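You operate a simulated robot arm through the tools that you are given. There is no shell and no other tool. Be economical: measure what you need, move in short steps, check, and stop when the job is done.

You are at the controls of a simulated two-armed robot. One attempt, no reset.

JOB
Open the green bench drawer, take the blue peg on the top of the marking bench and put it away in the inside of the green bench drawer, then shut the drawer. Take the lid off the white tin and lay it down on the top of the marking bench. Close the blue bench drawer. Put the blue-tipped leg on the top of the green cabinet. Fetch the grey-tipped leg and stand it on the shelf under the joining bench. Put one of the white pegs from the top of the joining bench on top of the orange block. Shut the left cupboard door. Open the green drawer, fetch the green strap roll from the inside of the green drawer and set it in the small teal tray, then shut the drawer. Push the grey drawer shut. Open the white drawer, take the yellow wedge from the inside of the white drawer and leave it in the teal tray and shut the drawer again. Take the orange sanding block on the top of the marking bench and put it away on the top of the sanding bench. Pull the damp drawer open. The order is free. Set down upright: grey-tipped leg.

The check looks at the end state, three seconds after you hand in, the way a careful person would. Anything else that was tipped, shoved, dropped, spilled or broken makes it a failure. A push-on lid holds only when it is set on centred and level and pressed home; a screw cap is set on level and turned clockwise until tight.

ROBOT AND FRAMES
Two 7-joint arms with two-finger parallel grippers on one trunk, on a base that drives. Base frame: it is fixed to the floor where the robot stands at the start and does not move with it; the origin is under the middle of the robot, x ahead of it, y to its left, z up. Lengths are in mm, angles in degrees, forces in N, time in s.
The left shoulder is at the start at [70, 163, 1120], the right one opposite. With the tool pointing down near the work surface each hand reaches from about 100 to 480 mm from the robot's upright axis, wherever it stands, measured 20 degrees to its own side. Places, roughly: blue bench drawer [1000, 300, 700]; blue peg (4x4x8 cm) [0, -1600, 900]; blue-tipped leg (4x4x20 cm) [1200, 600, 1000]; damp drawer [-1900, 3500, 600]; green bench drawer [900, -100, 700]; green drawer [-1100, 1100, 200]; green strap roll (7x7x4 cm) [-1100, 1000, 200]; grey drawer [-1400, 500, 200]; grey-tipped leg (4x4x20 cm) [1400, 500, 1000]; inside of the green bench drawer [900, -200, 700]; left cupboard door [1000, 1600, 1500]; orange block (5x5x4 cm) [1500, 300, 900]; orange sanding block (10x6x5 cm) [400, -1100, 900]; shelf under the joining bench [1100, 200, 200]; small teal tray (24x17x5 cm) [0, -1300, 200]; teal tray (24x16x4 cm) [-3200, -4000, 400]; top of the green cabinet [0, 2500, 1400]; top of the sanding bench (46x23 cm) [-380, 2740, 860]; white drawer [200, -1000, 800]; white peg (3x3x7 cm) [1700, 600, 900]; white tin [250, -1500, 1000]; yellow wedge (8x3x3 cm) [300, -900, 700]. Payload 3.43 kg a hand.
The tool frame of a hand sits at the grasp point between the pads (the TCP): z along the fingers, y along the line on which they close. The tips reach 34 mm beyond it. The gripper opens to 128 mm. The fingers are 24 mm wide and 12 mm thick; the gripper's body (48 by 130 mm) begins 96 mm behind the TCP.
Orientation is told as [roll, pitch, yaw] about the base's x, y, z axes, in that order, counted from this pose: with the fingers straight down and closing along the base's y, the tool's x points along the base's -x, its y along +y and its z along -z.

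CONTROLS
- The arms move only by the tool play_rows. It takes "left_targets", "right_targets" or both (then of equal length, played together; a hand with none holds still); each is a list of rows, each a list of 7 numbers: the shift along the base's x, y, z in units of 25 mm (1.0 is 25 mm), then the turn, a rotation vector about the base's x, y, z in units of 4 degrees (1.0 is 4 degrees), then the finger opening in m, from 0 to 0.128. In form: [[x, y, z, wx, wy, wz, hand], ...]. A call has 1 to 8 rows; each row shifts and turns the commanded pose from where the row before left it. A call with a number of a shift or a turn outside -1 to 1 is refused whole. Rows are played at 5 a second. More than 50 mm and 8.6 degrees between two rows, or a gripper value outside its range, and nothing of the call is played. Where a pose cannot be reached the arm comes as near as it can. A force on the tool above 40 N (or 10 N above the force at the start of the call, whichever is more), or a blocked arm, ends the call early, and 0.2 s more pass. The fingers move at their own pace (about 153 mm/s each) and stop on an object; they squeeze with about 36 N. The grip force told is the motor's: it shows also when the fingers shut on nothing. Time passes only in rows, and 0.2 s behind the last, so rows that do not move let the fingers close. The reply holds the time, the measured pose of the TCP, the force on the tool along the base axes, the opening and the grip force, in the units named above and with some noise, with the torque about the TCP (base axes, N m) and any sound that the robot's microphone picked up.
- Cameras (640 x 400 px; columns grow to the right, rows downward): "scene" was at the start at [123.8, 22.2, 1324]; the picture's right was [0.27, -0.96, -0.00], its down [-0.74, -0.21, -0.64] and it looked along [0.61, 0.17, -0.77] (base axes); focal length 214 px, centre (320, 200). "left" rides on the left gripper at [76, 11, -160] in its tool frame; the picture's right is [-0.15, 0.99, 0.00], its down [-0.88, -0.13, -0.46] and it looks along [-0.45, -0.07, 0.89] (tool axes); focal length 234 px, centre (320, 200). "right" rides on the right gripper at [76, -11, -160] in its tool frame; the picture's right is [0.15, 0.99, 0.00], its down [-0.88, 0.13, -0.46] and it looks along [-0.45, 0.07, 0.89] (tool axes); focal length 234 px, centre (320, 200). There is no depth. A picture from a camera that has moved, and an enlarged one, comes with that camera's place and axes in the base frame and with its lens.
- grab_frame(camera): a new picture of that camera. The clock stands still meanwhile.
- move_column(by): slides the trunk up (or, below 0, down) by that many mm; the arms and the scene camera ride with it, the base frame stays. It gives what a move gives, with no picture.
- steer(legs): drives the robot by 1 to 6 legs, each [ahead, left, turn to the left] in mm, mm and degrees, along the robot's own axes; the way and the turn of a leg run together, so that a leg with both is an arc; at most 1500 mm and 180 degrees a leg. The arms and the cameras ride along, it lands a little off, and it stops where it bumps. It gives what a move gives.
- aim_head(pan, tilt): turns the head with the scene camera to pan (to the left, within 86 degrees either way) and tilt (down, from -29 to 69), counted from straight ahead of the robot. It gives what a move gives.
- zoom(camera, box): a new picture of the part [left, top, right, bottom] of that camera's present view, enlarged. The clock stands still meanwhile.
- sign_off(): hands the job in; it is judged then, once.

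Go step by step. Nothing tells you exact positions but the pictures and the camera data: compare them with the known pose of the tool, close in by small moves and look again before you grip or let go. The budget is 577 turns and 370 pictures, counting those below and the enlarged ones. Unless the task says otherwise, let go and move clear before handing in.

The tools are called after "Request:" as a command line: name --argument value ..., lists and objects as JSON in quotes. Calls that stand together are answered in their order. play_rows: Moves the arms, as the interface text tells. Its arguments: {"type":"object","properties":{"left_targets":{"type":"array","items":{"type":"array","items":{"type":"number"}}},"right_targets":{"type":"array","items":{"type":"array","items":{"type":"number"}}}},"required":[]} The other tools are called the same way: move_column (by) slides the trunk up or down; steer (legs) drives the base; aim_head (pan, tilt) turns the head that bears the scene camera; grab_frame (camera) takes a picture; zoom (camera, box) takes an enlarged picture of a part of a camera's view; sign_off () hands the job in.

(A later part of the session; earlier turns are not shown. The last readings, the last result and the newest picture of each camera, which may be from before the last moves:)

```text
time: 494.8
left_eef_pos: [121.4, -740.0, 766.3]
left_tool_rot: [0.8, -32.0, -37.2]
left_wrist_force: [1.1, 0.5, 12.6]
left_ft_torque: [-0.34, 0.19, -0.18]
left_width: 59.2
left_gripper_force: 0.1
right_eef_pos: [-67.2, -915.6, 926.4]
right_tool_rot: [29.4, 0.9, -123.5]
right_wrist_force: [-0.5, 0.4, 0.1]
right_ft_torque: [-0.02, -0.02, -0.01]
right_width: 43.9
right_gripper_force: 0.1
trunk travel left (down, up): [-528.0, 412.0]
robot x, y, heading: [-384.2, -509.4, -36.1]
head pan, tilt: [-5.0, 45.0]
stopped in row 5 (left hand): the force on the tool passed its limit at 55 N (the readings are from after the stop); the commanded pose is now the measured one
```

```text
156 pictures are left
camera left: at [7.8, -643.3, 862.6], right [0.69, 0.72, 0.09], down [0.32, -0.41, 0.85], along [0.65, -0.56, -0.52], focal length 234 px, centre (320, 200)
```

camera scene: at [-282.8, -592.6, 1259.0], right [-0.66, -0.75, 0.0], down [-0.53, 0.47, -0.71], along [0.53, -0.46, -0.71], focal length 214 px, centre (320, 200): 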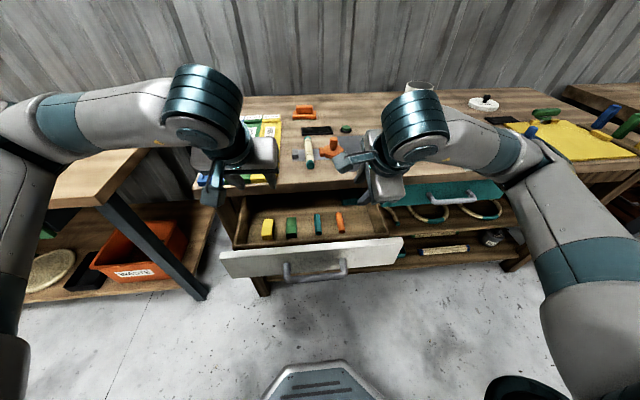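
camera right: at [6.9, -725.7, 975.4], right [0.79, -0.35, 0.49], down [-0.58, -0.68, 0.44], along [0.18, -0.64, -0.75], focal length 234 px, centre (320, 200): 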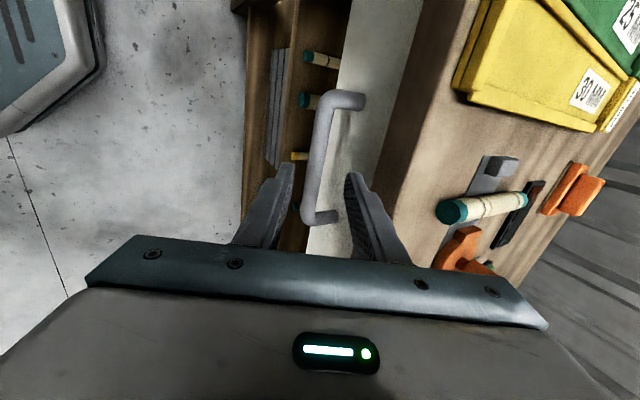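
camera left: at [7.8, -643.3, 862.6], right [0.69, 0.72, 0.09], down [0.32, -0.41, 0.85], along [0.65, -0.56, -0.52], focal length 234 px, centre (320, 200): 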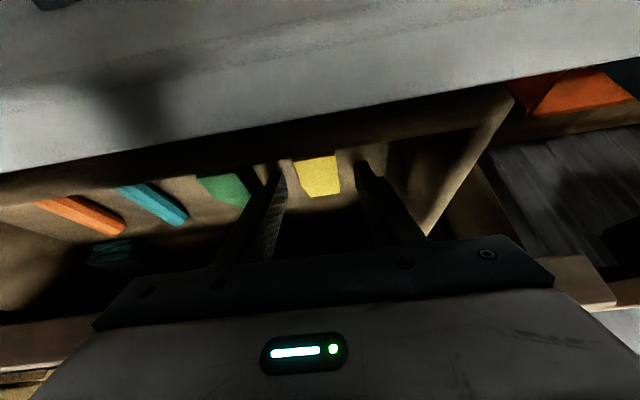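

The fingers are on the drawer floor (z≈737), straddling the wedge. Ease up, shift back 15 mm and close.

Request:
play_rows --left_targets '[[0, 0, 0.2, 0.1, 0.15, 0, 0.06], [-0.48, 0.35, 0, 0, 0, 0, 0.06], [0, 0, 0, 0, 0, 0, 0.01], [0, 0, 0, 0, 0, 0, 0.01], [0, 0, 0, 0, 0, 0, 0.01]]'

Request:
grab_frame --camera "left"

```text
time: 496.0
left_eef_pos: [109.8, -730.8, 773.2]
left_tool_rot: [0.9, -31.1, -37.3]
left_wrist_force: [-0.6, 0.2, 1.3]
left_ft_torque: [-0.02, -0.06, 0.0]
left_width: 28.8
left_gripper_force: 36.2
right_eef_pos: [-66.9, -916.0, 924.7]
right_tool_rot: [29.2, 1.0, -123.5]
right_wrist_force: [-0.3, 0.0, 0.4]
right_ft_torque: [-0.05, 0.0, -0.01]
right_width: 43.9
right_gripper_force: 0.0
trunk travel left (down, up): [-528.0, 412.0]
robot x, y, heading: [-386.3, -509.0, -36.0]
head pan, tilt: [-5.0, 45.0]
```

```text
155 pictures are left
camera left: at [-3.0, -634.5, 869.3], right [0.69, 0.72, 0.09], down [0.33, -0.42, 0.84], along [0.64, -0.55, -0.53], focal length 234 px, centre (320, 200)
```

left: 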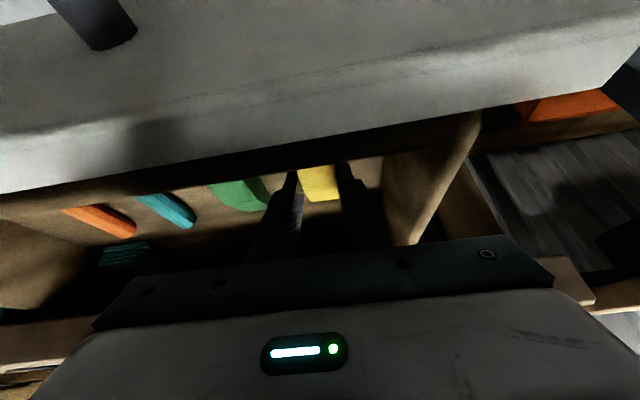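

Gripped at 29 mm. Lifting the wedge out.

Request:
play_rows --left_targets '[[0, 0, 0.6, 0, 0, 0, 0.01], [0, 0, 1, 0, 0, 0, 0.01], [0, 0, 1, 0, 0, 0, 0.01], [0, 0, 1, 0, 0, 0, 0.01], [0, 0, 1, 0, 0, 0, 0.01], [0, 0, 1, 0, 0, 0, 0.01], [0, 0, 1, 0, 0, 0, 0.01], [0, 0, 1, 0, 0, 0, 0.01]]'

Request:
grab_frame --camera "left"

```text
time: 497.8
left_eef_pos: [108.7, -732.4, 961.1]
left_tool_rot: [0.9, -31.1, -37.3]
left_wrist_force: [-0.2, 0.2, 0.0]
left_ft_torque: [0.01, 0.01, -0.01]
left_width: 28.7
left_gripper_force: 36.2
right_eef_pos: [-68.5, -916.1, 925.0]
right_tool_rot: [29.4, 1.0, -123.5]
right_wrist_force: [-0.2, -0.2, 0.3]
right_ft_torque: [0.03, -0.02, -0.03]
right_width: 44.0
right_gripper_force: 0.0
trunk travel left (down, up): [-528.0, 412.0]
robot x, y, heading: [-383.0, -509.2, -36.0]
head pan, tilt: [-5.0, 45.0]
```

```text
154 pictures are left
camera left: at [-4.3, -636.8, 1059.5], right [0.69, 0.72, 0.09], down [0.33, -0.42, 0.84], along [0.64, -0.55, -0.53], focal length 234 px, centre (320, 200)
```

left: 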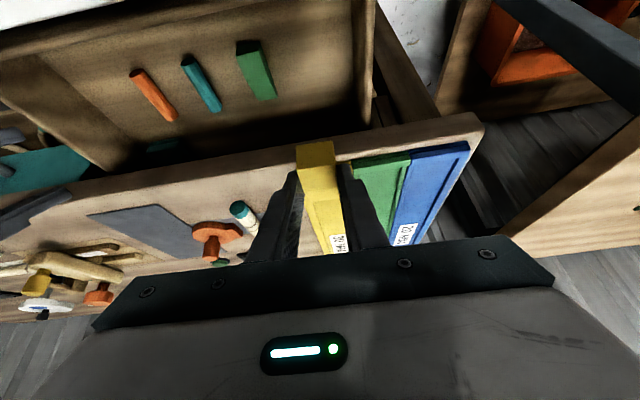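

Wedge held. Closing the white drawer with the right hand.

Request:
steer --legs '[[-270, 95, 0]]'

Request:
play_rows --right_targets '[[0, 0, -1, 0, 0, 0, 0], [0, 0, -1, 0, 0, 0, 0], [0, 0, -1, 0, 0, 0, 0], [0, 0, -1, 0, 0, 0, 0], [0, 0, -1, 0, 0, 0, 0], [0, 0, -1, 0, 0, 0, 0], [0, 0, -0.6, 0, 0, 0, 0]]'

Request:
steer --legs '[[345, 0, 0]]'

Request:
grab_frame --camera "scene"

```text
time: 499.8
left_eef_pos: [-52.9, -490.5, 961.0]
left_tool_rot: [0.9, -31.1, -36.9]
left_wrist_force: [0.5, 0.7, 0.0]
left_ft_torque: [-0.02, -0.04, 0.0]
left_width: 28.6
left_gripper_force: 36.1
right_eef_pos: [-226.8, -676.4, 924.7]
right_tool_rot: [29.3, 1.0, -123.2]
right_wrist_force: [-0.6, -0.1, 0.3]
right_ft_torque: [-0.03, 0.0, -0.01]
right_width: 44.1
right_gripper_force: 0.0
trunk travel left (down, up): [-528.0, 412.0]
robot x, y, heading: [-545.9, -276.6, -36.0]
head pan, tilt: [-5.0, 45.0]
```

```text
time: 501.4
left_eef_pos: [-53.1, -492.1, 960.6]
left_tool_rot: [0.9, -30.9, -36.9]
left_wrist_force: [-0.4, -0.2, -0.6]
left_ft_torque: [-0.02, 0.01, 0.04]
left_width: 28.5
left_gripper_force: 35.9
right_eef_pos: [-229.5, -677.4, 761.3]
right_tool_rot: [29.4, 0.9, -123.2]
right_wrist_force: [0.4, -1.2, -0.2]
right_ft_torque: [-0.04, 0.01, 0.02]
right_width: 0.0
right_gripper_force: 32.7
trunk travel left (down, up): [-528.0, 412.0]
robot x, y, heading: [-546.9, -273.6, -36.0]
head pan, tilt: [-5.0, 45.0]
```

```text
time: 503.7
left_eef_pos: [221.7, -691.4, 960.9]
left_tool_rot: [0.9, -31.0, -37.1]
left_wrist_force: [0.8, 0.5, 0.0]
left_ft_torque: [0.0, 0.04, 0.02]
left_width: 28.5
left_gripper_force: 36.0
right_eef_pos: [40.0, -873.0, 760.0]
right_tool_rot: [28.8, 0.8, -123.0]
right_wrist_force: [-0.3, 0.5, -1.2]
right_ft_torque: [0.02, 0.03, 0.05]
right_width: 0.1
right_gripper_force: 33.0
trunk travel left (down, up): [-528.0, 412.0]
robot x, y, heading: [-269.7, -471.3, -35.6]
head pan, tilt: [-5.0, 45.0]
stopped in leg 1: the force on the tool passed its limit at 48 N (the readings are from after the stop); the commanded pose is now the measured one
```

```text
153 pictures are left
camera scene: at [-170.8, -552.1, 1259.0], right [-0.65, -0.76, 0.0], down [-0.53, 0.46, -0.71], along [0.53, -0.46, -0.71], focal length 214 px, centre (320, 200)
```

scene: 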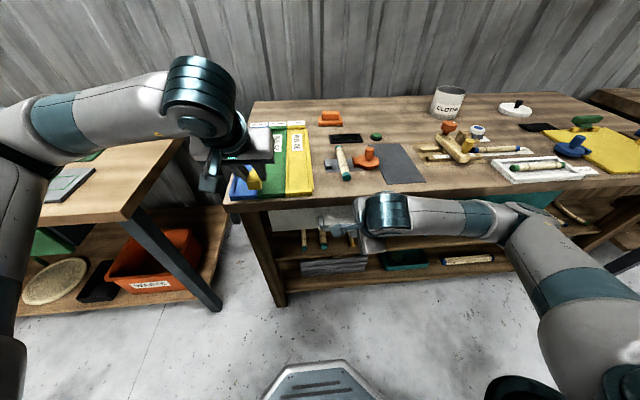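

White drawer shut. Now prepare the right hand for the sanding block: back off, rotate it about its own axis to close sideways, raising it.

Request:
steer --legs '[[-250, 0, 0]]'

Request:
play_rows --right_targets '[[0, 0, 1, -0.394, 0.282, 0.875, 0.06], [0, 0, 1, -0.394, 0.282, 0.875, 0.06], [0, 0, 1, -0.394, 0.282, 0.875, 0.06], [0, 0, 1, -0.394, 0.282, 0.875, 0.06], [0, 0, 1, -0.394, 0.282, 0.875, 0.06], [0, 0, 1, -0.394, 0.282, 0.875, 0.06], [0, 0, 1, -0.394, 0.282, 0.875, 0.06], [0, 0, 1, -0.394, 0.282, 0.875, 0.06]]'

Request:
play_rows --right_targets '[[0, 0, 0.5, -0.394, 0.282, 0.875, 0.06], [0, 0, 0.5, -0.394, 0.282, 0.875, 0.06], [0, 0, 0.5, -0.394, 0.282, 0.875, 0.06], [0, 0, 0.5, -0.394, 0.282, 0.875, 0.06], [0, 0, 0.5, -0.394, 0.282, 0.875, 0.06], [0, 0, 0.5, -0.394, 0.282, 0.875, 0.06], [0, 0, 0.5, -0.394, 0.282, 0.875, 0.06], [0, 0, 0.5, -0.394, 0.282, 0.875, 0.06]]'

Request:
play_rows --right_targets '[[0, 0, 0, -0.394, 0.282, 0.875, 0.1], [0, 0, 0, -0.394, 0.282, 0.875, 0.1], [0, 0, 0, -0.394, 0.282, 0.875, 0.1], [0, 0, 0, -0.394, 0.282, 0.875, 0.1], [0, 0, 0, -0.394, 0.282, 0.875, 0.1], [0, 0, 0, -0.394, 0.282, 0.875, 0.1], [0.2, -0.15, 0, -0.58, -0.81, 0, 0.1], [0.2, -0.15, 0, -0.58, -0.81, 0, 0.1]]'

Request:
grab_frame --camera "scene"

```text
time: 505.4
left_eef_pos: [23.6, -549.6, 961.8]
left_tool_rot: [0.9, -31.0, -37.2]
left_wrist_force: [-0.5, 0.3, 0.0]
left_ft_torque: [-0.01, -0.03, 0.02]
left_width: 28.7
left_gripper_force: 35.6
right_eef_pos: [-156.5, -730.2, 760.4]
right_tool_rot: [28.8, 0.9, -123.2]
right_wrist_force: [0.5, 0.1, 0.4]
right_ft_torque: [-0.05, -0.01, 0.04]
right_width: 0.2
right_gripper_force: 33.4
trunk travel left (down, up): [-528.0, 412.0]
robot x, y, heading: [-470.8, -325.8, -36.0]
head pan, tilt: [-5.0, 45.0]
```

```text
time: 507.2
left_eef_pos: [24.0, -548.8, 961.0]
left_tool_rot: [0.9, -31.1, -37.2]
left_wrist_force: [0.3, 0.1, -0.4]
left_ft_torque: [-0.04, -0.02, 0.02]
left_width: 28.8
left_gripper_force: 36.1
right_eef_pos: [-155.3, -730.3, 960.0]
right_tool_rot: [24.2, -13.9, -94.3]
right_wrist_force: [0.0, -0.1, 0.5]
right_ft_torque: [-0.01, 0.03, 0.02]
right_width: 60.0
right_gripper_force: 0.1
trunk travel left (down, up): [-528.0, 412.0]
robot x, y, heading: [-470.4, -327.4, -36.2]
head pan, tilt: [-5.0, 45.0]
```

```text
time: 509.1
left_eef_pos: [24.1, -549.0, 961.5]
left_tool_rot: [1.0, -31.0, -37.2]
left_wrist_force: [-1.3, 0.2, -0.4]
left_ft_torque: [-0.02, 0.0, -0.01]
left_width: 28.9
left_gripper_force: 35.9
right_eef_pos: [-157.8, -730.6, 1060.1]
right_tool_rot: [12.3, -24.3, -62.2]
right_wrist_force: [0.6, 0.0, 0.4]
right_ft_torque: [-0.02, -0.04, -0.01]
right_width: 59.9
right_gripper_force: 0.0
trunk travel left (down, up): [-528.0, 412.0]
robot x, y, heading: [-468.6, -327.1, -35.6]
head pan, tilt: [-5.0, 45.0]
```

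```text
time: 510.9
left_eef_pos: [24.0, -550.0, 961.4]
left_tool_rot: [1.0, -31.1, -37.2]
left_wrist_force: [0.2, 0.2, -0.5]
left_ft_torque: [0.0, -0.02, 0.0]
left_width: 28.4
left_gripper_force: 36.1
right_eef_pos: [-146.1, -738.8, 1059.9]
right_tool_rot: [-0.1, -35.1, -35.7]
right_wrist_force: [0.0, 0.1, -0.3]
right_ft_torque: [-0.01, 0.01, -0.03]
right_width: 100.0
right_gripper_force: 0.1
trunk travel left (down, up): [-528.0, 412.0]
robot x, y, heading: [-468.4, -329.0, -36.0]
head pan, tilt: [-5.0, 45.0]
```

```text
152 pictures are left
camera scene: at [-368.2, -409.1, 1259.1], right [-0.66, -0.75, 0.0], down [-0.53, 0.46, -0.71], along [0.53, -0.46, -0.71], focal length 214 px, centre (320, 200)
```

scene: 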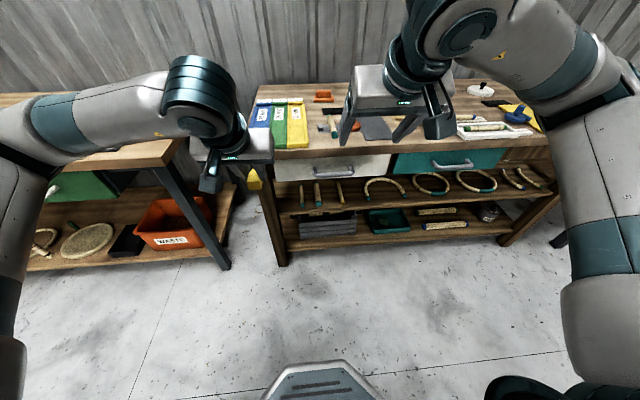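

Both drawers are flush. Raising the trunk and moving in for the orange sanding block with the right hand.

Request:
move_column --by 150

Request:
steer --legs '[[430, 0, 0]]'

Request:
play_rows --right_targets '[[0, 0, 0, -0.58, -0.81, 0, 0.11], [0, 0, 0, -0.58, -0.81, 0, 0.11], [0, 0, 0, -0.3, -0.4, 0, 0.11]]'

Request:
grab_frame --camera "right"

Request:
grab_frame --camera "scene"

```text
time: 512.6
left_eef_pos: [24.7, -549.2, 1111.5]
left_tool_rot: [0.8, -30.9, -37.1]
left_wrist_force: [-0.3, 0.1, -0.3]
left_ft_torque: [-0.01, -0.03, 0.01]
left_width: 28.8
left_gripper_force: 36.3
right_eef_pos: [-145.6, -738.7, 1210.7]
right_tool_rot: [0.0, -35.0, -35.8]
right_wrist_force: [1.0, 0.1, -0.9]
right_ft_torque: [-0.01, -0.02, 0.01]
right_width: 100.4
right_gripper_force: 0.0
trunk travel left (down, up): [-678.0, 262.0]
robot x, y, heading: [-470.1, -328.6, -35.9]
head pan, tilt: [-5.0, 45.0]
```

```text
time: 515.2
left_eef_pos: [357.6, -801.4, 1111.7]
left_tool_rot: [0.9, -31.0, -37.8]
left_wrist_force: [0.2, 0.7, -0.6]
left_ft_torque: [-0.03, -0.01, 0.0]
left_width: 28.6
left_gripper_force: 36.0
right_eef_pos: [184.6, -988.4, 1210.4]
right_tool_rot: [-0.1, -34.9, -36.3]
right_wrist_force: [-0.1, -0.6, 0.3]
right_ft_torque: [-0.02, 0.04, -0.01]
right_width: 100.0
right_gripper_force: 0.1
trunk travel left (down, up): [-678.0, 262.0]
robot x, y, heading: [-136.6, -571.0, -36.6]
head pan, tilt: [-5.0, 45.0]
```

```text
time: 516.0
left_eef_pos: [356.3, -801.2, 1110.9]
left_tool_rot: [0.9, -31.0, -37.8]
left_wrist_force: [-0.1, 0.3, -0.4]
left_ft_torque: [0.0, -0.03, 0.0]
left_width: 28.8
left_gripper_force: 36.1
right_eef_pos: [184.6, -988.5, 1209.2]
right_tool_rot: [0.0, -45.1, -36.6]
right_wrist_force: [0.3, -0.7, 0.4]
right_ft_torque: [0.02, -0.01, 0.0]
right_width: 109.8
right_gripper_force: 0.1
trunk travel left (down, up): [-678.0, 262.0]
robot x, y, heading: [-135.5, -575.4, -36.6]
head pan, tilt: [-5.0, 45.0]
```

```text
151 pictures are left
camera right: at [43.9, -898.0, 1268.0], right [0.5, 0.86, -0.1], down [0.32, -0.07, 0.95], along [0.8, -0.51, -0.31], focal length 234 px, centre (320, 200)
```

right: 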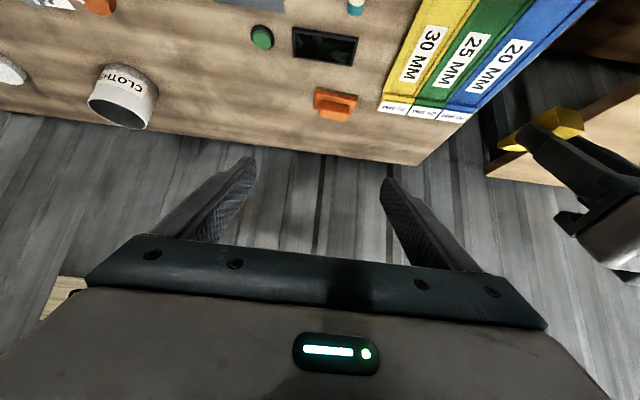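

```text
150 pictures are left
camera scene: at [-33.6, -657.0, 1409.1], right [-0.66, -0.75, 0.0], down [-0.53, 0.47, -0.71], along [0.53, -0.47, -0.71], focal length 214 px, centre (320, 200)
```

scene: 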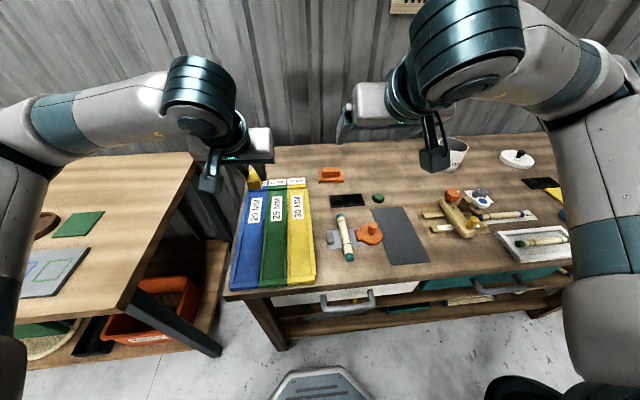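

Block centre at about (430, -1125, 880). Bringing the right hand over with a wide opening.

Request:
play_rows --right_targets '[[0.95, -0.53, -1, 0, 0, 0, 0.12], [0.95, -0.53, -1, 0, 0, 0, 0.12], [0.95, -0.53, -1, 0, 0, 0, 0.12], [0.95, -0.53, -1, 0, 0, 0, 0.12], [0.95, -0.53, -1, 0, 0, 0, 0.12], [0.95, -0.53, -1, 0, 0, 0, 0.12], [0.95, -0.53, -1, 0, 0, 0, 0.12], [0.95, -0.53, -1, 0, 0, 0, 0.12]]'

Request:
grab_frame --camera "right"

```text
time: 517.8
left_eef_pos: [357.8, -802.3, 1111.3]
left_tool_rot: [0.8, -30.9, -37.8]
left_wrist_force: [0.8, 0.1, -1.3]
left_ft_torque: [0.0, 0.01, 0.01]
left_width: 28.5
left_gripper_force: 36.6
right_eef_pos: [377.3, -1091.0, 1009.2]
right_tool_rot: [0.0, -44.9, -36.5]
right_wrist_force: [0.7, 0.8, 0.9]
right_ft_torque: [0.04, 0.01, 0.03]
right_width: 119.9
right_gripper_force: 0.0
trunk travel left (down, up): [-678.0, 262.0]
robot x, y, heading: [-134.4, -571.5, -36.5]
head pan, tilt: [-5.0, 45.0]
```

```text
149 pictures are left
camera right: at [237.2, -1001.2, 1068.6], right [0.51, 0.86, -0.1], down [0.32, -0.07, 0.94], along [0.8, -0.51, -0.31], focal length 234 px, centre (320, 200)
```

right: 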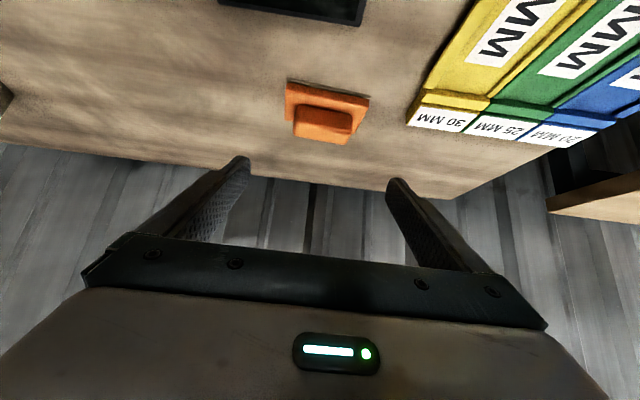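

Request:
play_rows --right_targets '[[0.72, -0.58, -0.8, 0, 0, 0, 0.124], [0.72, -0.58, -0.8, 0, 0, 0, 0.124], [0.72, -0.58, -0.8, 0, 0, 0, 0.124], [0, 0, -0.9, 0, 0, 0, 0.124], [0, 0, -0.9, 0, 0, 0, 0.124], [0, 0, -0.6, 0, 0, 0, 0.124]]'

Request:
grab_frame --camera "right"

```text
time: 519.2
left_eef_pos: [356.7, -801.2, 1111.6]
left_tool_rot: [0.9, -31.1, -37.8]
left_wrist_force: [0.1, -0.2, -1.4]
left_ft_torque: [0.05, -0.05, 0.03]
left_width: 28.8
left_gripper_force: 36.5
right_eef_pos: [428.3, -1137.5, 892.6]
right_tool_rot: [0.0, -45.3, -36.5]
right_wrist_force: [-0.3, 0.6, 8.5]
right_ft_torque: [-0.48, 0.23, -0.03]
right_width: 123.9
right_gripper_force: 0.0
trunk travel left (down, up): [-678.0, 262.0]
robot x, y, heading: [-139.0, -574.7, -36.8]
head pan, tilt: [-5.0, 45.0]
```

```text
148 pictures are left
camera right: at [287.6, -1047.7, 950.8], right [0.51, 0.86, -0.1], down [0.32, -0.07, 0.95], along [0.8, -0.51, -0.31], focal length 234 px, centre (320, 200)
```

right: 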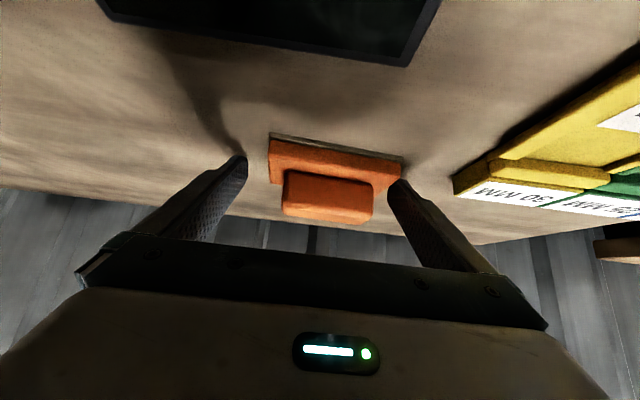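

Block sits ~12 mm left of the hand's centre. Lift slightly, shift, lower, and close.

Request:
play_rows --right_targets '[[0, 0, 0.6, 0, 0, 0, 0.124], [0.29, 0.38, 0, 0, 0, 0, 0.124], [0, 0, -0.5, 0, 0, 0, 0.124], [0, 0, -0.4, 0, 0, 0, 0.124]]'

Request:
grab_frame --camera "right"

```text
time: 520.2
left_eef_pos: [354.1, -798.9, 1114.5]
left_tool_rot: [0.9, -31.3, -37.7]
left_wrist_force: [-0.1, 1.1, 0.2]
left_ft_torque: [-0.06, 0.0, 0.01]
left_width: 29.0
left_gripper_force: 35.8
right_eef_pos: [435.7, -1127.5, 891.4]
right_tool_rot: [-0.1, -45.8, -36.4]
right_wrist_force: [-1.9, -0.1, 30.5]
right_ft_torque: [-1.31, 0.42, 0.41]
right_width: 123.2
right_gripper_force: 0.0
trunk travel left (down, up): [-678.0, 262.0]
robot x, y, heading: [-133.8, -574.6, -36.7]
head pan, tilt: [-5.0, 45.0]
```

```text
147 pictures are left
camera right: at [294.4, -1037.2, 949.1], right [0.51, 0.86, -0.1], down [0.31, -0.07, 0.95], along [0.81, -0.51, -0.3], focal length 234 px, centre (320, 200)
```

right: 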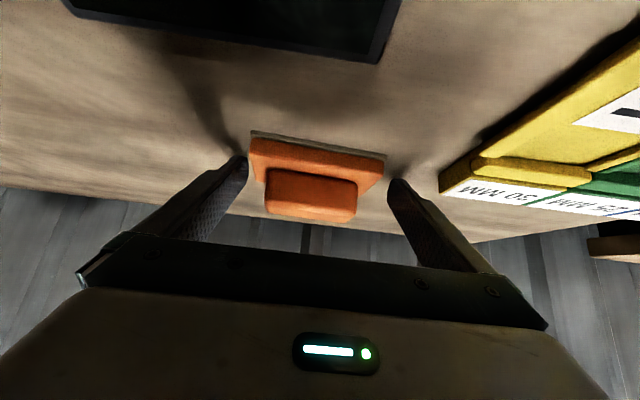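

Fingers rest on the table and straddle the block. Ease up, close and lift.

Request:
play_rows --right_targets '[[0, 0, 0.2, 0, 0, 0, 0.124], [0, 0, 0, 0, 0, 0, 0.08], [0, 0, 0, 0, 0, 0, 0.05], [0, 0, 0, 0, 0, 0, 0.05], [0, 0, 0.6, 0, 0, 0, 0.05], [0, 0, 1, 0, 0, 0, 0.05], [0, 0, 1, 0, 0, 0, 0.05], [0, 0, 1, 0, 0, 0, 0.05]]'

Request:
grab_frame --camera "right"

```text
time: 522.0
left_eef_pos: [356.2, -800.8, 1111.9]
left_tool_rot: [0.9, -31.1, -37.7]
left_wrist_force: [0.1, 1.2, -0.1]
left_ft_torque: [-0.03, 0.02, 0.01]
left_width: 28.6
left_gripper_force: 35.8
right_eef_pos: [436.1, -1127.7, 976.9]
right_tool_rot: [0.0, -44.9, -36.4]
right_wrist_force: [0.9, 0.0, -0.2]
right_ft_torque: [-0.02, -0.02, -0.02]
right_width: 99.7
right_gripper_force: 36.1
trunk travel left (down, up): [-678.0, 262.0]
robot x, y, heading: [-136.5, -576.7, -36.7]
head pan, tilt: [-5.0, 45.0]
```

```text
146 pictures are left
camera right: at [295.8, -1036.6, 1037.4], right [0.5, 0.86, -0.1], down [0.32, -0.07, 0.94], along [0.8, -0.51, -0.31], focal length 234 px, centre (320, 200)
```

right: 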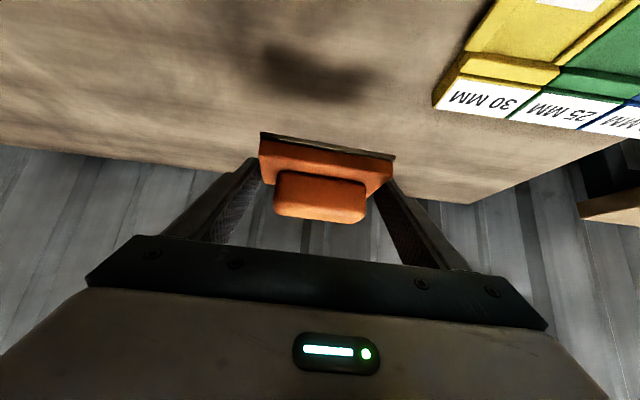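

Sanding block held. Lifting, retracting, and setting out for the sanding bench.

Request:
play_rows --right_targets '[[0, 0, 1, 0, 0, 0, 0.05], [0, 0, 1, 0, 0, 0, 0.05], [-0.8, 0.6, 0.5, 0, 0, 0, 0.05], [-0.8, 0.6, 0.5, 0, 0, 0, 0.05], [-0.8, 0.6, 0.5, 0, 0, 0, 0.05], [-0.8, 0.6, 0.5, 0, 0, 0, 0.05], [-0.8, 0.6, 0.5, 0, 0, 0, 0.05], [-0.8, 0.6, 0.5, 0, 0, 0, 0.05]]'

Request:
steer --legs '[[-450, 0, 0], [0, 0, 91.3], [1450, 0, 0], [0, 1000, 0], [0, 550, 0]]'

Request:
aim_head --pan 0 --tilt 30

Request:
grab_frame --camera "scene"

```text
time: 523.8
left_eef_pos: [355.8, -800.8, 1112.2]
left_tool_rot: [0.9, -31.1, -37.7]
left_wrist_force: [-0.3, -0.1, 0.1]
left_ft_torque: [0.0, 0.0, 0.01]
left_width: 28.8
left_gripper_force: 35.6
right_eef_pos: [315.1, -1040.8, 1100.6]
right_tool_rot: [0.0, -44.9, -36.5]
right_wrist_force: [0.3, -0.6, -1.6]
right_ft_torque: [0.02, -0.01, 0.03]
right_width: 99.7
right_gripper_force: 36.6
trunk travel left (down, up): [-678.0, 262.0]
robot x, y, heading: [-133.5, -575.1, -36.5]
head pan, tilt: [-5.0, 45.0]
```

```text
time: 544.8
left_eef_pos: [-612.7, 2305.1, 1111.6]
left_tool_rot: [0.9, -31.0, 52.1]
left_wrist_force: [-0.5, 0.0, -1.2]
left_ft_torque: [0.03, 0.0, -0.01]
left_width: 28.8
left_gripper_force: 36.3
right_eef_pos: [-373.2, 2264.5, 1101.9]
right_tool_rot: [0.0, -45.0, 53.3]
right_wrist_force: [0.7, -0.7, -0.9]
right_ft_torque: [-0.01, 0.04, -0.04]
right_width: 99.5
right_gripper_force: 36.4
trunk travel left (down, up): [-678.0, 262.0]
robot x, y, heading: [-841.8, 1817.1, 53.5]
head pan, tilt: [-5.0, 45.0]
```

```text
time: 545.6
left_eef_pos: [-611.9, 2304.8, 1111.2]
left_tool_rot: [0.9, -31.1, 52.0]
left_wrist_force: [-0.1, 0.0, 0.1]
left_ft_torque: [0.03, 0.03, 0.0]
left_width: 28.4
left_gripper_force: 36.3
right_eef_pos: [-372.8, 2265.3, 1101.4]
right_tool_rot: [-0.1, -45.0, 53.5]
right_wrist_force: [-0.7, -0.2, -0.7]
right_ft_torque: [-0.03, 0.0, -0.03]
right_width: 99.4
right_gripper_force: 35.6
trunk travel left (down, up): [-678.0, 262.0]
robot x, y, heading: [-841.0, 1814.9, 53.2]
head pan, tilt: [0.0, 30.0]
```

```text
145 pictures are left
camera scene: at [-756.5, 1929.2, 1431.6], right [0.8, -0.6, 0.0], down [-0.3, -0.4, -0.87], along [0.52, 0.69, -0.5], focal length 214 px, centre (320, 200)
```

scene: 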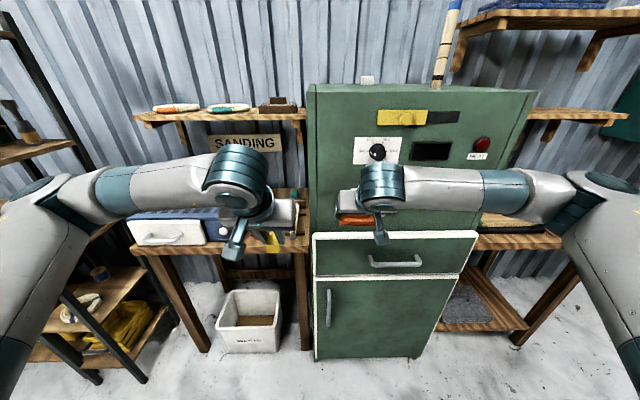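

Strafing left in front of the sanding bench and looking at its top.

Request:
steer --legs '[[0, 300, 1]]'

Request:
aim_head --pan -8 --tilt 30

Request:
grab_frame --camera "scene"

Request:
grab_frame --camera "right"

```text
time: 547.6
left_eef_pos: [-856.5, 2481.6, 1110.7]
left_tool_rot: [0.8, -31.0, 53.2]
left_wrist_force: [-0.2, -0.3, -0.7]
left_ft_torque: [-0.07, -0.01, 0.0]
left_width: 28.6
left_gripper_force: 35.9
right_eef_pos: [-616.5, 2444.6, 1101.7]
right_tool_rot: [0.0, -45.0, 54.5]
right_wrist_force: [0.2, 0.6, -1.1]
right_ft_torque: [0.0, 0.02, -0.02]
right_width: 99.4
right_gripper_force: 36.1
trunk travel left (down, up): [-678.0, 262.0]
robot x, y, heading: [-1075.1, 1985.2, 54.6]
head pan, tilt: [0.0, 30.0]
```

```text
time: 548.3
left_eef_pos: [-857.6, 2480.6, 1111.7]
left_tool_rot: [0.9, -30.9, 53.1]
left_wrist_force: [-0.2, -0.1, -0.7]
left_ft_torque: [0.03, -0.01, 0.0]
left_width: 28.8
left_gripper_force: 36.1
right_eef_pos: [-616.1, 2444.5, 1101.3]
right_tool_rot: [0.0, -44.9, 54.5]
right_wrist_force: [0.8, -0.2, -1.1]
right_ft_torque: [0.03, 0.02, -0.01]
right_width: 99.5
right_gripper_force: 35.8
trunk travel left (down, up): [-678.0, 262.0]
robot x, y, heading: [-1075.6, 1987.3, 54.5]
head pan, tilt: [-8.0, 30.0]
```

```text
144 pictures are left
camera scene: at [-984.1, 2094.5, 1431.7], right [0.72, -0.69, 0.0], down [-0.34, -0.36, -0.87], along [0.6, 0.63, -0.5], focal length 214 px, centre (320, 200)
```

scene: 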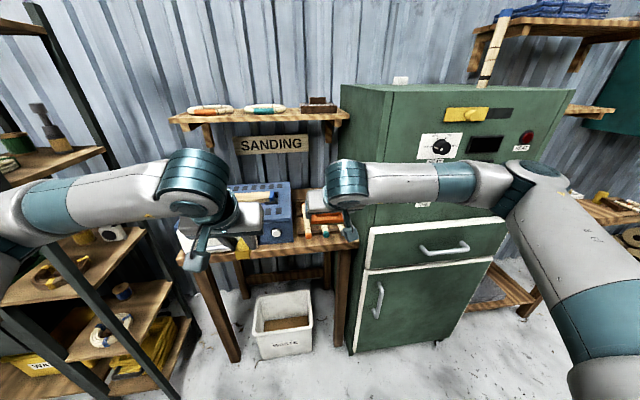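

```text
143 pictures are left
camera right: at [-704.3, 2302.9, 1160.3], right [-0.87, 0.49, -0.1], down [0.07, 0.32, 0.94], along [0.5, 0.81, -0.31], focal length 234 px, centre (320, 200)
```

right: 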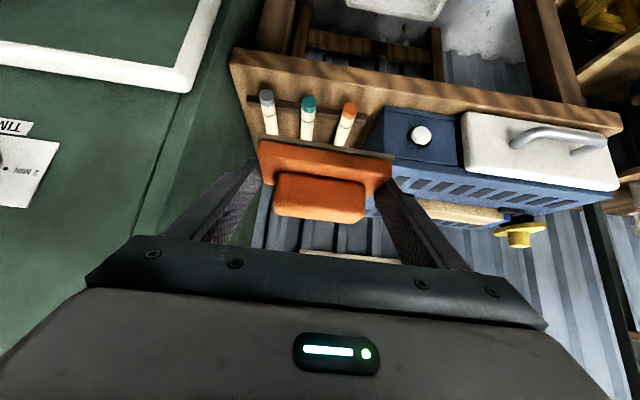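

Request:
play_rows --right_targets '[[-0.5, -0.7, 1, 0, 0, 0, 0.05], [-0.5, -0.7, 1, 0, 0, 0, 0.05], [0, 0, 1, 0, 0, 0, 0.05], [0, 0, 1, 0, 0, 0, 0.05], [0, 0, 1, 0, 0, 0, 0.05], [0, 0, 1, 0, 0, 0, 0.05]]' --left_targets '[[-0.5, -0.3, 0, 0, 0, 0, 0.01], [-0.5, -0.3, 0, 0, 0, 0, 0.01], [-0.5, -0.3, 0, 0, 0, 0, 0.01], [0, 0, 0, 0, 0, 0, 0.01], [0, 0, 0, 0, 0, 0, 0.01], [0, 0, 0, 0, 0, 0, 0.01]]'

Request:
zoom --camera "scene" --box '[160, 130, 400, 280]'

Request:
grab_frame --camera "right"

```text
time: 549.7
left_eef_pos: [-895.3, 2459.0, 1111.2]
left_tool_rot: [1.0, -31.0, 53.3]
left_wrist_force: [-0.4, -0.7, -0.2]
left_ft_torque: [0.03, 0.0, 0.01]
left_width: 28.6
left_gripper_force: 36.4
right_eef_pos: [-643.3, 2408.0, 1251.1]
right_tool_rot: [0.1, -45.0, 54.5]
right_wrist_force: [-0.4, 0.5, -1.1]
right_ft_torque: [0.01, 0.0, 0.02]
right_width: 99.4
right_gripper_force: 36.3
trunk travel left (down, up): [-678.0, 262.0]
robot x, y, heading: [-1076.2, 1985.8, 54.6]
head pan, tilt: [-8.0, 30.0]
```

```text
2.67 times, centred on (280, 205) of scene
camera zoom: at [-984.2, 2093.9, 1431.7], right [0.72, -0.69, 0.0], down [-0.34, -0.36, -0.87], along [0.6, 0.63, -0.5], focal length 572 px, centre (427, 187)
```

zoom: 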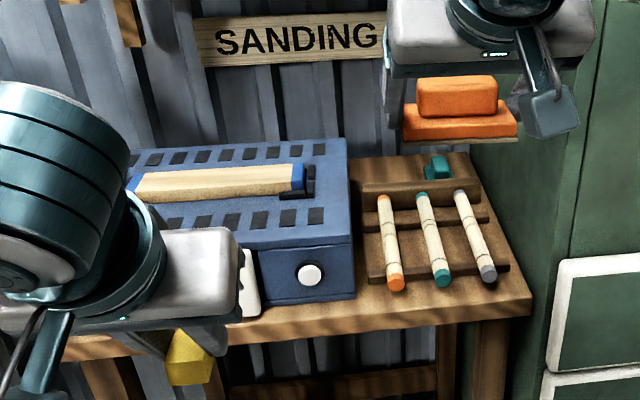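

```text
141 pictures are left
camera right: at [-731.6, 2266.1, 1309.8], right [-0.87, 0.49, -0.1], down [0.07, 0.32, 0.94], along [0.5, 0.81, -0.31], focal length 234 px, centre (320, 200)
```

right: 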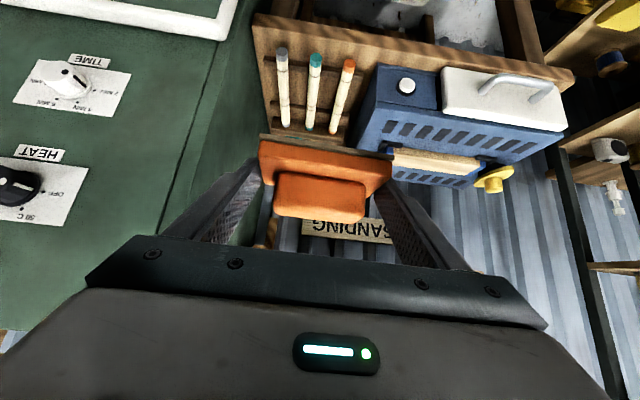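

The bench has a narrow free strip (≈58 mm) in front of the sticks; the 60 mm-deep block fits there with a few mm overhang. Moving in.

Request:
steer --legs '[[100, 0, 0]]'

Request:
play_rows --right_targets '[[0.27, 0.65, -1, 0, 0, 0, 0.05], [0.27, 0.65, -1, 0, 0, 0, 0.05], [0.27, 0.65, -1, 0, 0, 0, 0.05], [0.27, 0.65, -1, 0, 0, 0, 0.05], [0.27, 0.65, -1, 0, 0, 0, 0.05], [0, 0, -1, 0, 0, 0, 0.05], [0, 0, -1, 0, 0, 0, 0.05], [0, 0, -1, 0, 0, 0, 0.05]]'

Request:
grab_frame --camera "right"

Request:
zoom --camera "scene" --box '[200, 160, 440, 310]'

```text
time: 550.8
left_eef_pos: [-833.1, 2543.3, 1111.6]
left_tool_rot: [0.9, -31.1, 53.1]
left_wrist_force: [0.0, 0.5, -0.9]
left_ft_torque: [0.0, 0.03, -0.02]
left_width: 28.5
left_gripper_force: 36.2
right_eef_pos: [-582.2, 2490.8, 1250.3]
right_tool_rot: [0.0, -44.9, 54.4]
right_wrist_force: [0.2, 0.4, -1.1]
right_ft_torque: [0.01, -0.01, 0.0]
right_width: 99.5
right_gripper_force: 36.7
trunk travel left (down, up): [-678.0, 262.0]
robot x, y, heading: [-1016.3, 2068.3, 54.2]
head pan, tilt: [-8.0, 30.0]
```

```text
time: 552.6
left_eef_pos: [-832.7, 2543.0, 1110.3]
left_tool_rot: [0.9, -30.9, 53.1]
left_wrist_force: [0.4, 0.3, -0.4]
left_ft_torque: [0.0, 0.01, -0.02]
left_width: 28.8
left_gripper_force: 36.3
right_eef_pos: [-547.5, 2573.0, 1051.0]
right_tool_rot: [0.1, -45.1, 54.5]
right_wrist_force: [0.1, 0.2, -1.2]
right_ft_torque: [0.0, -0.03, -0.03]
right_width: 99.6
right_gripper_force: 35.7
trunk travel left (down, up): [-678.0, 262.0]
robot x, y, heading: [-1014.9, 2071.1, 54.1]
head pan, tilt: [-8.0, 30.0]
```

```text
140 pictures are left
camera right: at [-634.0, 2430.8, 1111.0], right [-0.86, 0.49, -0.1], down [0.07, 0.32, 0.94], along [0.5, 0.81, -0.31], focal length 234 px, centre (320, 200)
```

right: 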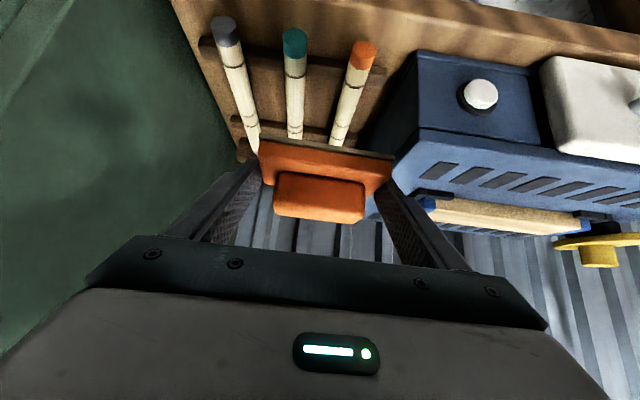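

```text
2.67 times, centred on (320, 235) of scene
camera zoom: at [-922.3, 2178.1, 1431.6], right [0.72, -0.69, 0.0], down [-0.35, -0.36, -0.87], along [0.6, 0.63, -0.5], focal length 572 px, centre (320, 107)
```

zoom: 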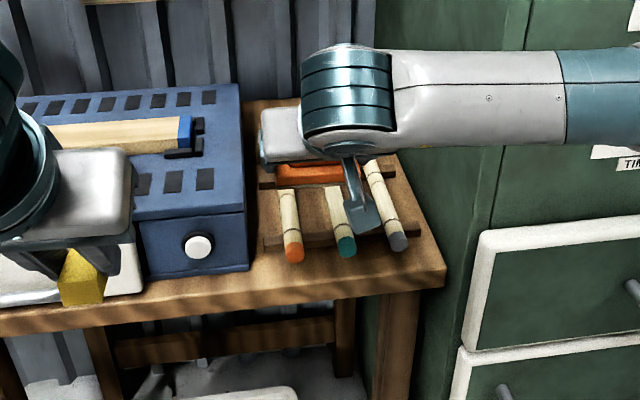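

Request:
play_rows --right_targets '[[0.2, 0.28, -1, 0, 0, 0, 0.05], [0, 0, -1, 0, 0, 0, 0.05], [0, 0, -1, 0, 0, 0, 0.05], [0, 0, -1, 0, 0, 0, 0.05], [0, 0, -0.8, 0, 0, 0, 0.05]]'

Request:
grab_frame --camera "right"

Request:
zoom --camera "scene" --box '[250, 190, 410, 290]'

```text
time: 553.8
left_eef_pos: [-834.5, 2541.9, 1113.0]
left_tool_rot: [0.9, -31.0, 53.1]
left_wrist_force: [-0.7, -0.9, 0.3]
left_ft_torque: [-0.01, 0.01, 0.04]
left_width: 28.5
left_gripper_force: 36.1
right_eef_pos: [-543.0, 2582.2, 933.9]
right_tool_rot: [0.1, -45.4, 54.3]
right_wrist_force: [1.9, 1.8, 11.2]
right_ft_torque: [0.36, -0.45, 0.05]
right_width: 99.4
right_gripper_force: 36.1
trunk travel left (down, up): [-678.0, 262.0]
robot x, y, heading: [-1012.1, 2073.3, 54.1]
head pan, tilt: [-8.0, 30.0]
```

```text
138 pictures are left
camera right: at [-630.8, 2440.0, 992.4], right [-0.86, 0.49, -0.1], down [0.07, 0.31, 0.95], along [0.5, 0.81, -0.3], focal length 234 px, centre (320, 200)
```

right: 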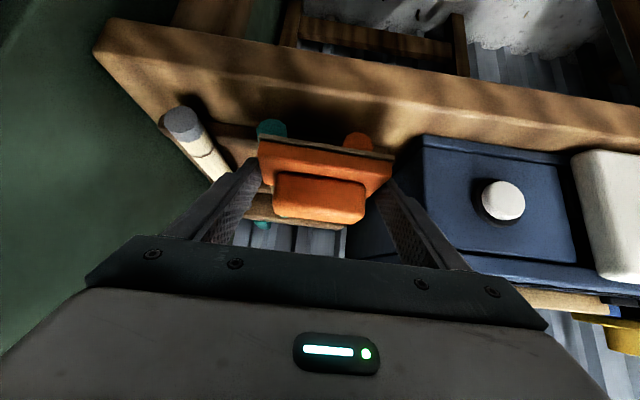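

```text
4.00 times, centred on (330, 240) of scene
camera zoom: at [-924.3, 2176.2, 1432.2], right [0.72, -0.69, 0.0], down [-0.34, -0.36, -0.87], along [0.6, 0.63, -0.5], focal length 858 px, centre (280, 40)
```

zoom: 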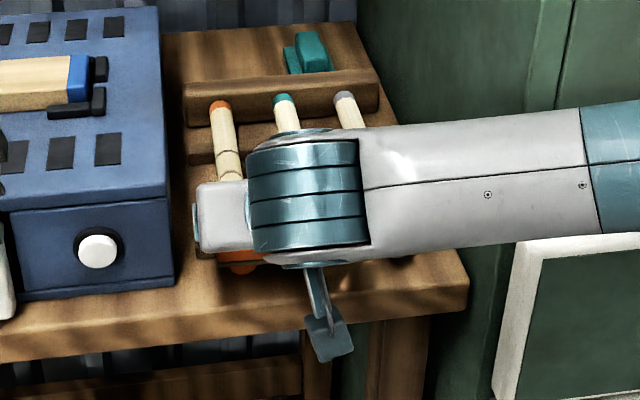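

The block would sit on the sticks here. The clear spot is the strip at the back of the bench; I'll raise the block and check the right elbow's clearance to the cabinet before moving in.

Request:
play_rows --right_targets '[[0, 0, 1, 0, 0, 0, 0.05], [0, 0, 1, 0, 0, 0, 0.05], [0, 0, 1, 0, 0, 0, 0.05], [0, 0, 1, 0, 0, 0, 0.05], [0, 0, 1, 0, 0, 0, 0.05], [0, 0, 1, 0, 0, 0, 0.05]]'

Request:
steer --legs '[[0, 85, 0], [150, 0, 0]]'

Request:
aim_head --pan -35 --tilt 40

Request:
grab_frame --camera "scene"

```text
time: 555.2
left_eef_pos: [-833.5, 2541.6, 1111.9]
left_tool_rot: [1.0, -31.1, 53.1]
left_wrist_force: [0.2, 0.6, 0.0]
left_ft_torque: [0.04, 0.0, 0.0]
left_width: 28.4
left_gripper_force: 36.2
right_eef_pos: [-543.0, 2582.0, 1080.3]
right_tool_rot: [0.0, -45.0, 54.4]
right_wrist_force: [0.0, -0.7, -1.3]
right_ft_torque: [0.01, 0.01, -0.03]
right_width: 99.4
right_gripper_force: 36.0
trunk travel left (down, up): [-678.0, 262.0]
robot x, y, heading: [-1013.8, 2067.1, 54.5]
head pan, tilt: [-8.0, 30.0]
```

```text
time: 557.2
left_eef_pos: [-835.7, 2681.2, 1114.7]
left_tool_rot: [0.7, -31.3, 52.8]
left_wrist_force: [-0.2, -0.4, -1.0]
left_ft_torque: [0.01, -0.01, -0.03]
left_width: 28.6
left_gripper_force: 35.7
right_eef_pos: [-551.8, 2716.5, 1076.4]
right_tool_rot: [-0.5, -44.7, 54.9]
right_wrist_force: [0.3, 1.0, -0.2]
right_ft_torque: [0.01, 0.01, -0.03]
right_width: 99.2
right_gripper_force: 35.4
trunk travel left (down, up): [-678.0, 262.0]
robot x, y, heading: [-1020.2, 2215.1, 53.8]
head pan, tilt: [-8.0, 30.0]
stopped in leg 2: the robot was blocked; the commanded pose is now the measured one
```

```text
time: 558.1
left_eef_pos: [-836.2, 2681.4, 1113.6]
left_tool_rot: [0.7, -31.3, 52.7]
left_wrist_force: [0.1, -1.1, -0.1]
left_ft_torque: [0.01, -0.02, 0.0]
left_width: 28.4
left_gripper_force: 36.3
right_eef_pos: [-550.2, 2716.4, 1075.4]
right_tool_rot: [-0.6, -44.7, 54.9]
right_wrist_force: [-0.4, -1.4, -1.0]
right_ft_torque: [0.0, 0.01, 0.02]
right_width: 99.4
right_gripper_force: 36.4
trunk travel left (down, up): [-678.0, 262.0]
robot x, y, heading: [-1017.1, 2214.7, 53.8]
head pan, tilt: [-35.0, 40.0]
```

```text
136 pictures are left
camera scene: at [-913.7, 2279.0, 1417.2], right [0.32, -0.95, 0.0], down [-0.6, -0.21, -0.77], along [0.73, 0.25, -0.64], focal length 214 px, centre (320, 200)
```

scene: 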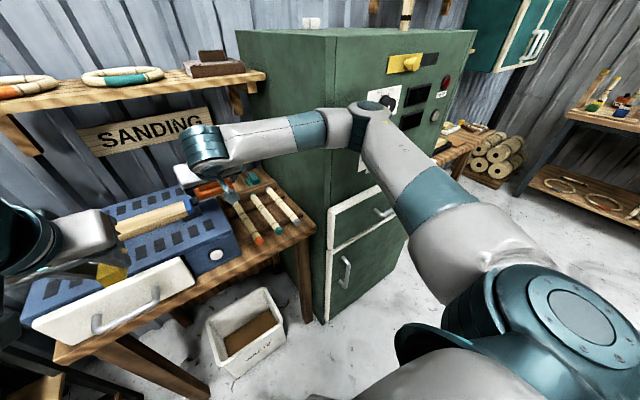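

The right elbow meets the cabinet, so the back is out of reach for the right hand. I'll back off and set the block on the front strip for now (a small overhang), later moving it with the left hand.

Request:
steer --legs '[[-150, 0, 0], [0, -94, 0.4]]'

Request:
aim_head --pan -8 --tilt 40

Request:
zoom --camera "scene" --box '[200, 80, 440, 230]'

```text
time: 560.2
left_eef_pos: [-843.1, 2509.5, 1110.6]
left_tool_rot: [0.9, -31.0, 53.3]
left_wrist_force: [1.1, 0.6, -0.4]
left_ft_torque: [0.05, 0.0, -0.03]
left_width: 28.8
left_gripper_force: 36.0
right_eef_pos: [-558.5, 2547.5, 1071.9]
right_tool_rot: [-0.2, -44.4, 55.3]
right_wrist_force: [0.6, 0.9, -1.2]
right_ft_torque: [0.0, 0.0, -0.01]
right_width: 99.3
right_gripper_force: 35.9
trunk travel left (down, up): [-678.0, 262.0]
robot x, y, heading: [-1026.1, 2036.4, 54.6]
head pan, tilt: [-35.0, 40.0]
```

```text
time: 561.1
left_eef_pos: [-844.6, 2509.7, 1110.7]
left_tool_rot: [0.8, -31.0, 53.4]
left_wrist_force: [0.3, 0.4, -0.2]
left_ft_torque: [-0.02, 0.02, 0.01]
left_width: 28.5
left_gripper_force: 35.9
right_eef_pos: [-558.6, 2547.8, 1071.4]
right_tool_rot: [-0.2, -44.4, 55.3]
right_wrist_force: [0.7, -0.6, -0.9]
right_ft_torque: [-0.02, -0.03, -0.01]
right_width: 98.9
right_gripper_force: 36.3
trunk travel left (down, up): [-678.0, 262.0]
robot x, y, heading: [-1025.2, 2037.6, 54.6]
head pan, tilt: [-8.0, 40.0]
```

```text
2.67 times, centred on (320, 155) of scene
camera zoom: at [-937.0, 2141.5, 1416.3], right [0.72, -0.69, 0.0], down [-0.44, -0.47, -0.77], along [0.53, 0.55, -0.64], focal length 572 px, centre (320, 320)
```

zoom: 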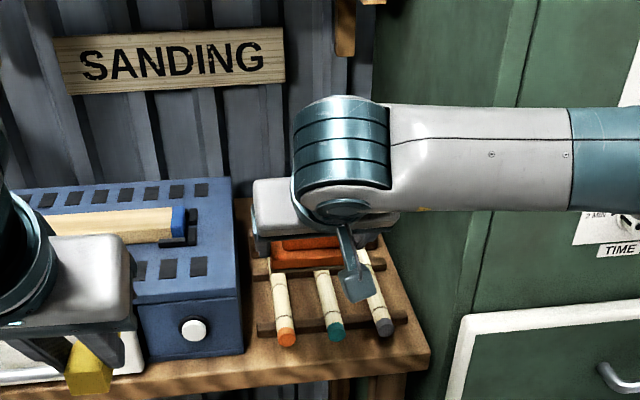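

Aligned: block should span from just over the edge to just before the stick tips. Lowering.

Request:
play_rows --right_targets '[[0, 0, -1, 0, 0, 0, 0.05], [0, 0, -1, 0, 0, 0, 0.05], [0, 0, -1, 0, 0, 0, 0.05], [0, 0, -1, 0, 0, 0, 0.05], [0, 0, -1, 0, 0, 0, 0.05], [0, 0, -0.8, 0, 0, 0, 0.05]]'

Request:
grab_frame --camera "right"

Request:
zoom --camera "scene" --box '[250, 140, 410, 240]'

```text
time: 562.5
left_eef_pos: [-843.9, 2510.1, 1110.6]
left_tool_rot: [0.9, -31.0, 53.3]
left_wrist_force: [0.2, -0.2, 0.2]
left_ft_torque: [0.01, 0.01, -0.02]
left_width: 28.3
left_gripper_force: 36.5
right_eef_pos: [-561.1, 2547.5, 929.1]
right_tool_rot: [-0.3, -44.4, 55.3]
right_wrist_force: [-1.1, 0.5, 2.3]
right_ft_torque: [0.04, -0.07, -0.02]
right_width: 99.2
right_gripper_force: 35.7
trunk travel left (down, up): [-678.0, 262.0]
robot x, y, heading: [-1022.0, 2034.5, 54.4]
head pan, tilt: [-8.0, 40.0]
```

```text
134 pictures are left
camera right: at [-647.2, 2405.2, 990.2], right [-0.87, 0.48, -0.11], down [0.07, 0.33, 0.94], along [0.49, 0.81, -0.32], focal length 234 px, centre (320, 200)
```

right: 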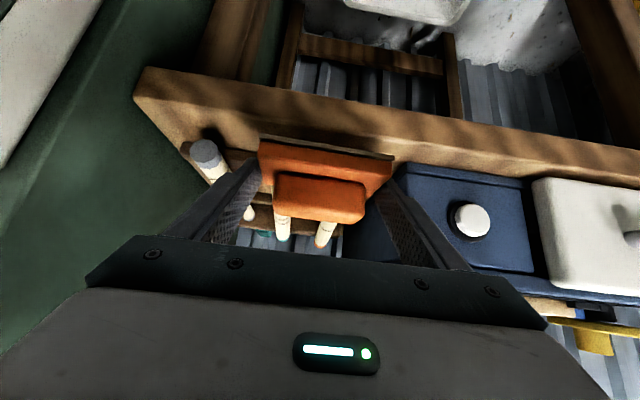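

```text
4.00 times, centred on (330, 190) of scene
camera zoom: at [-936.9, 2140.8, 1416.5], right [0.73, -0.69, 0.0], down [-0.44, -0.47, -0.77], along [0.53, 0.56, -0.64], focal length 858 px, centre (280, 240)
```

zoom: 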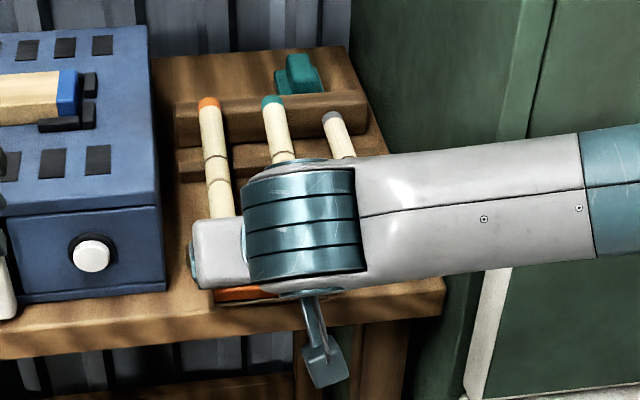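

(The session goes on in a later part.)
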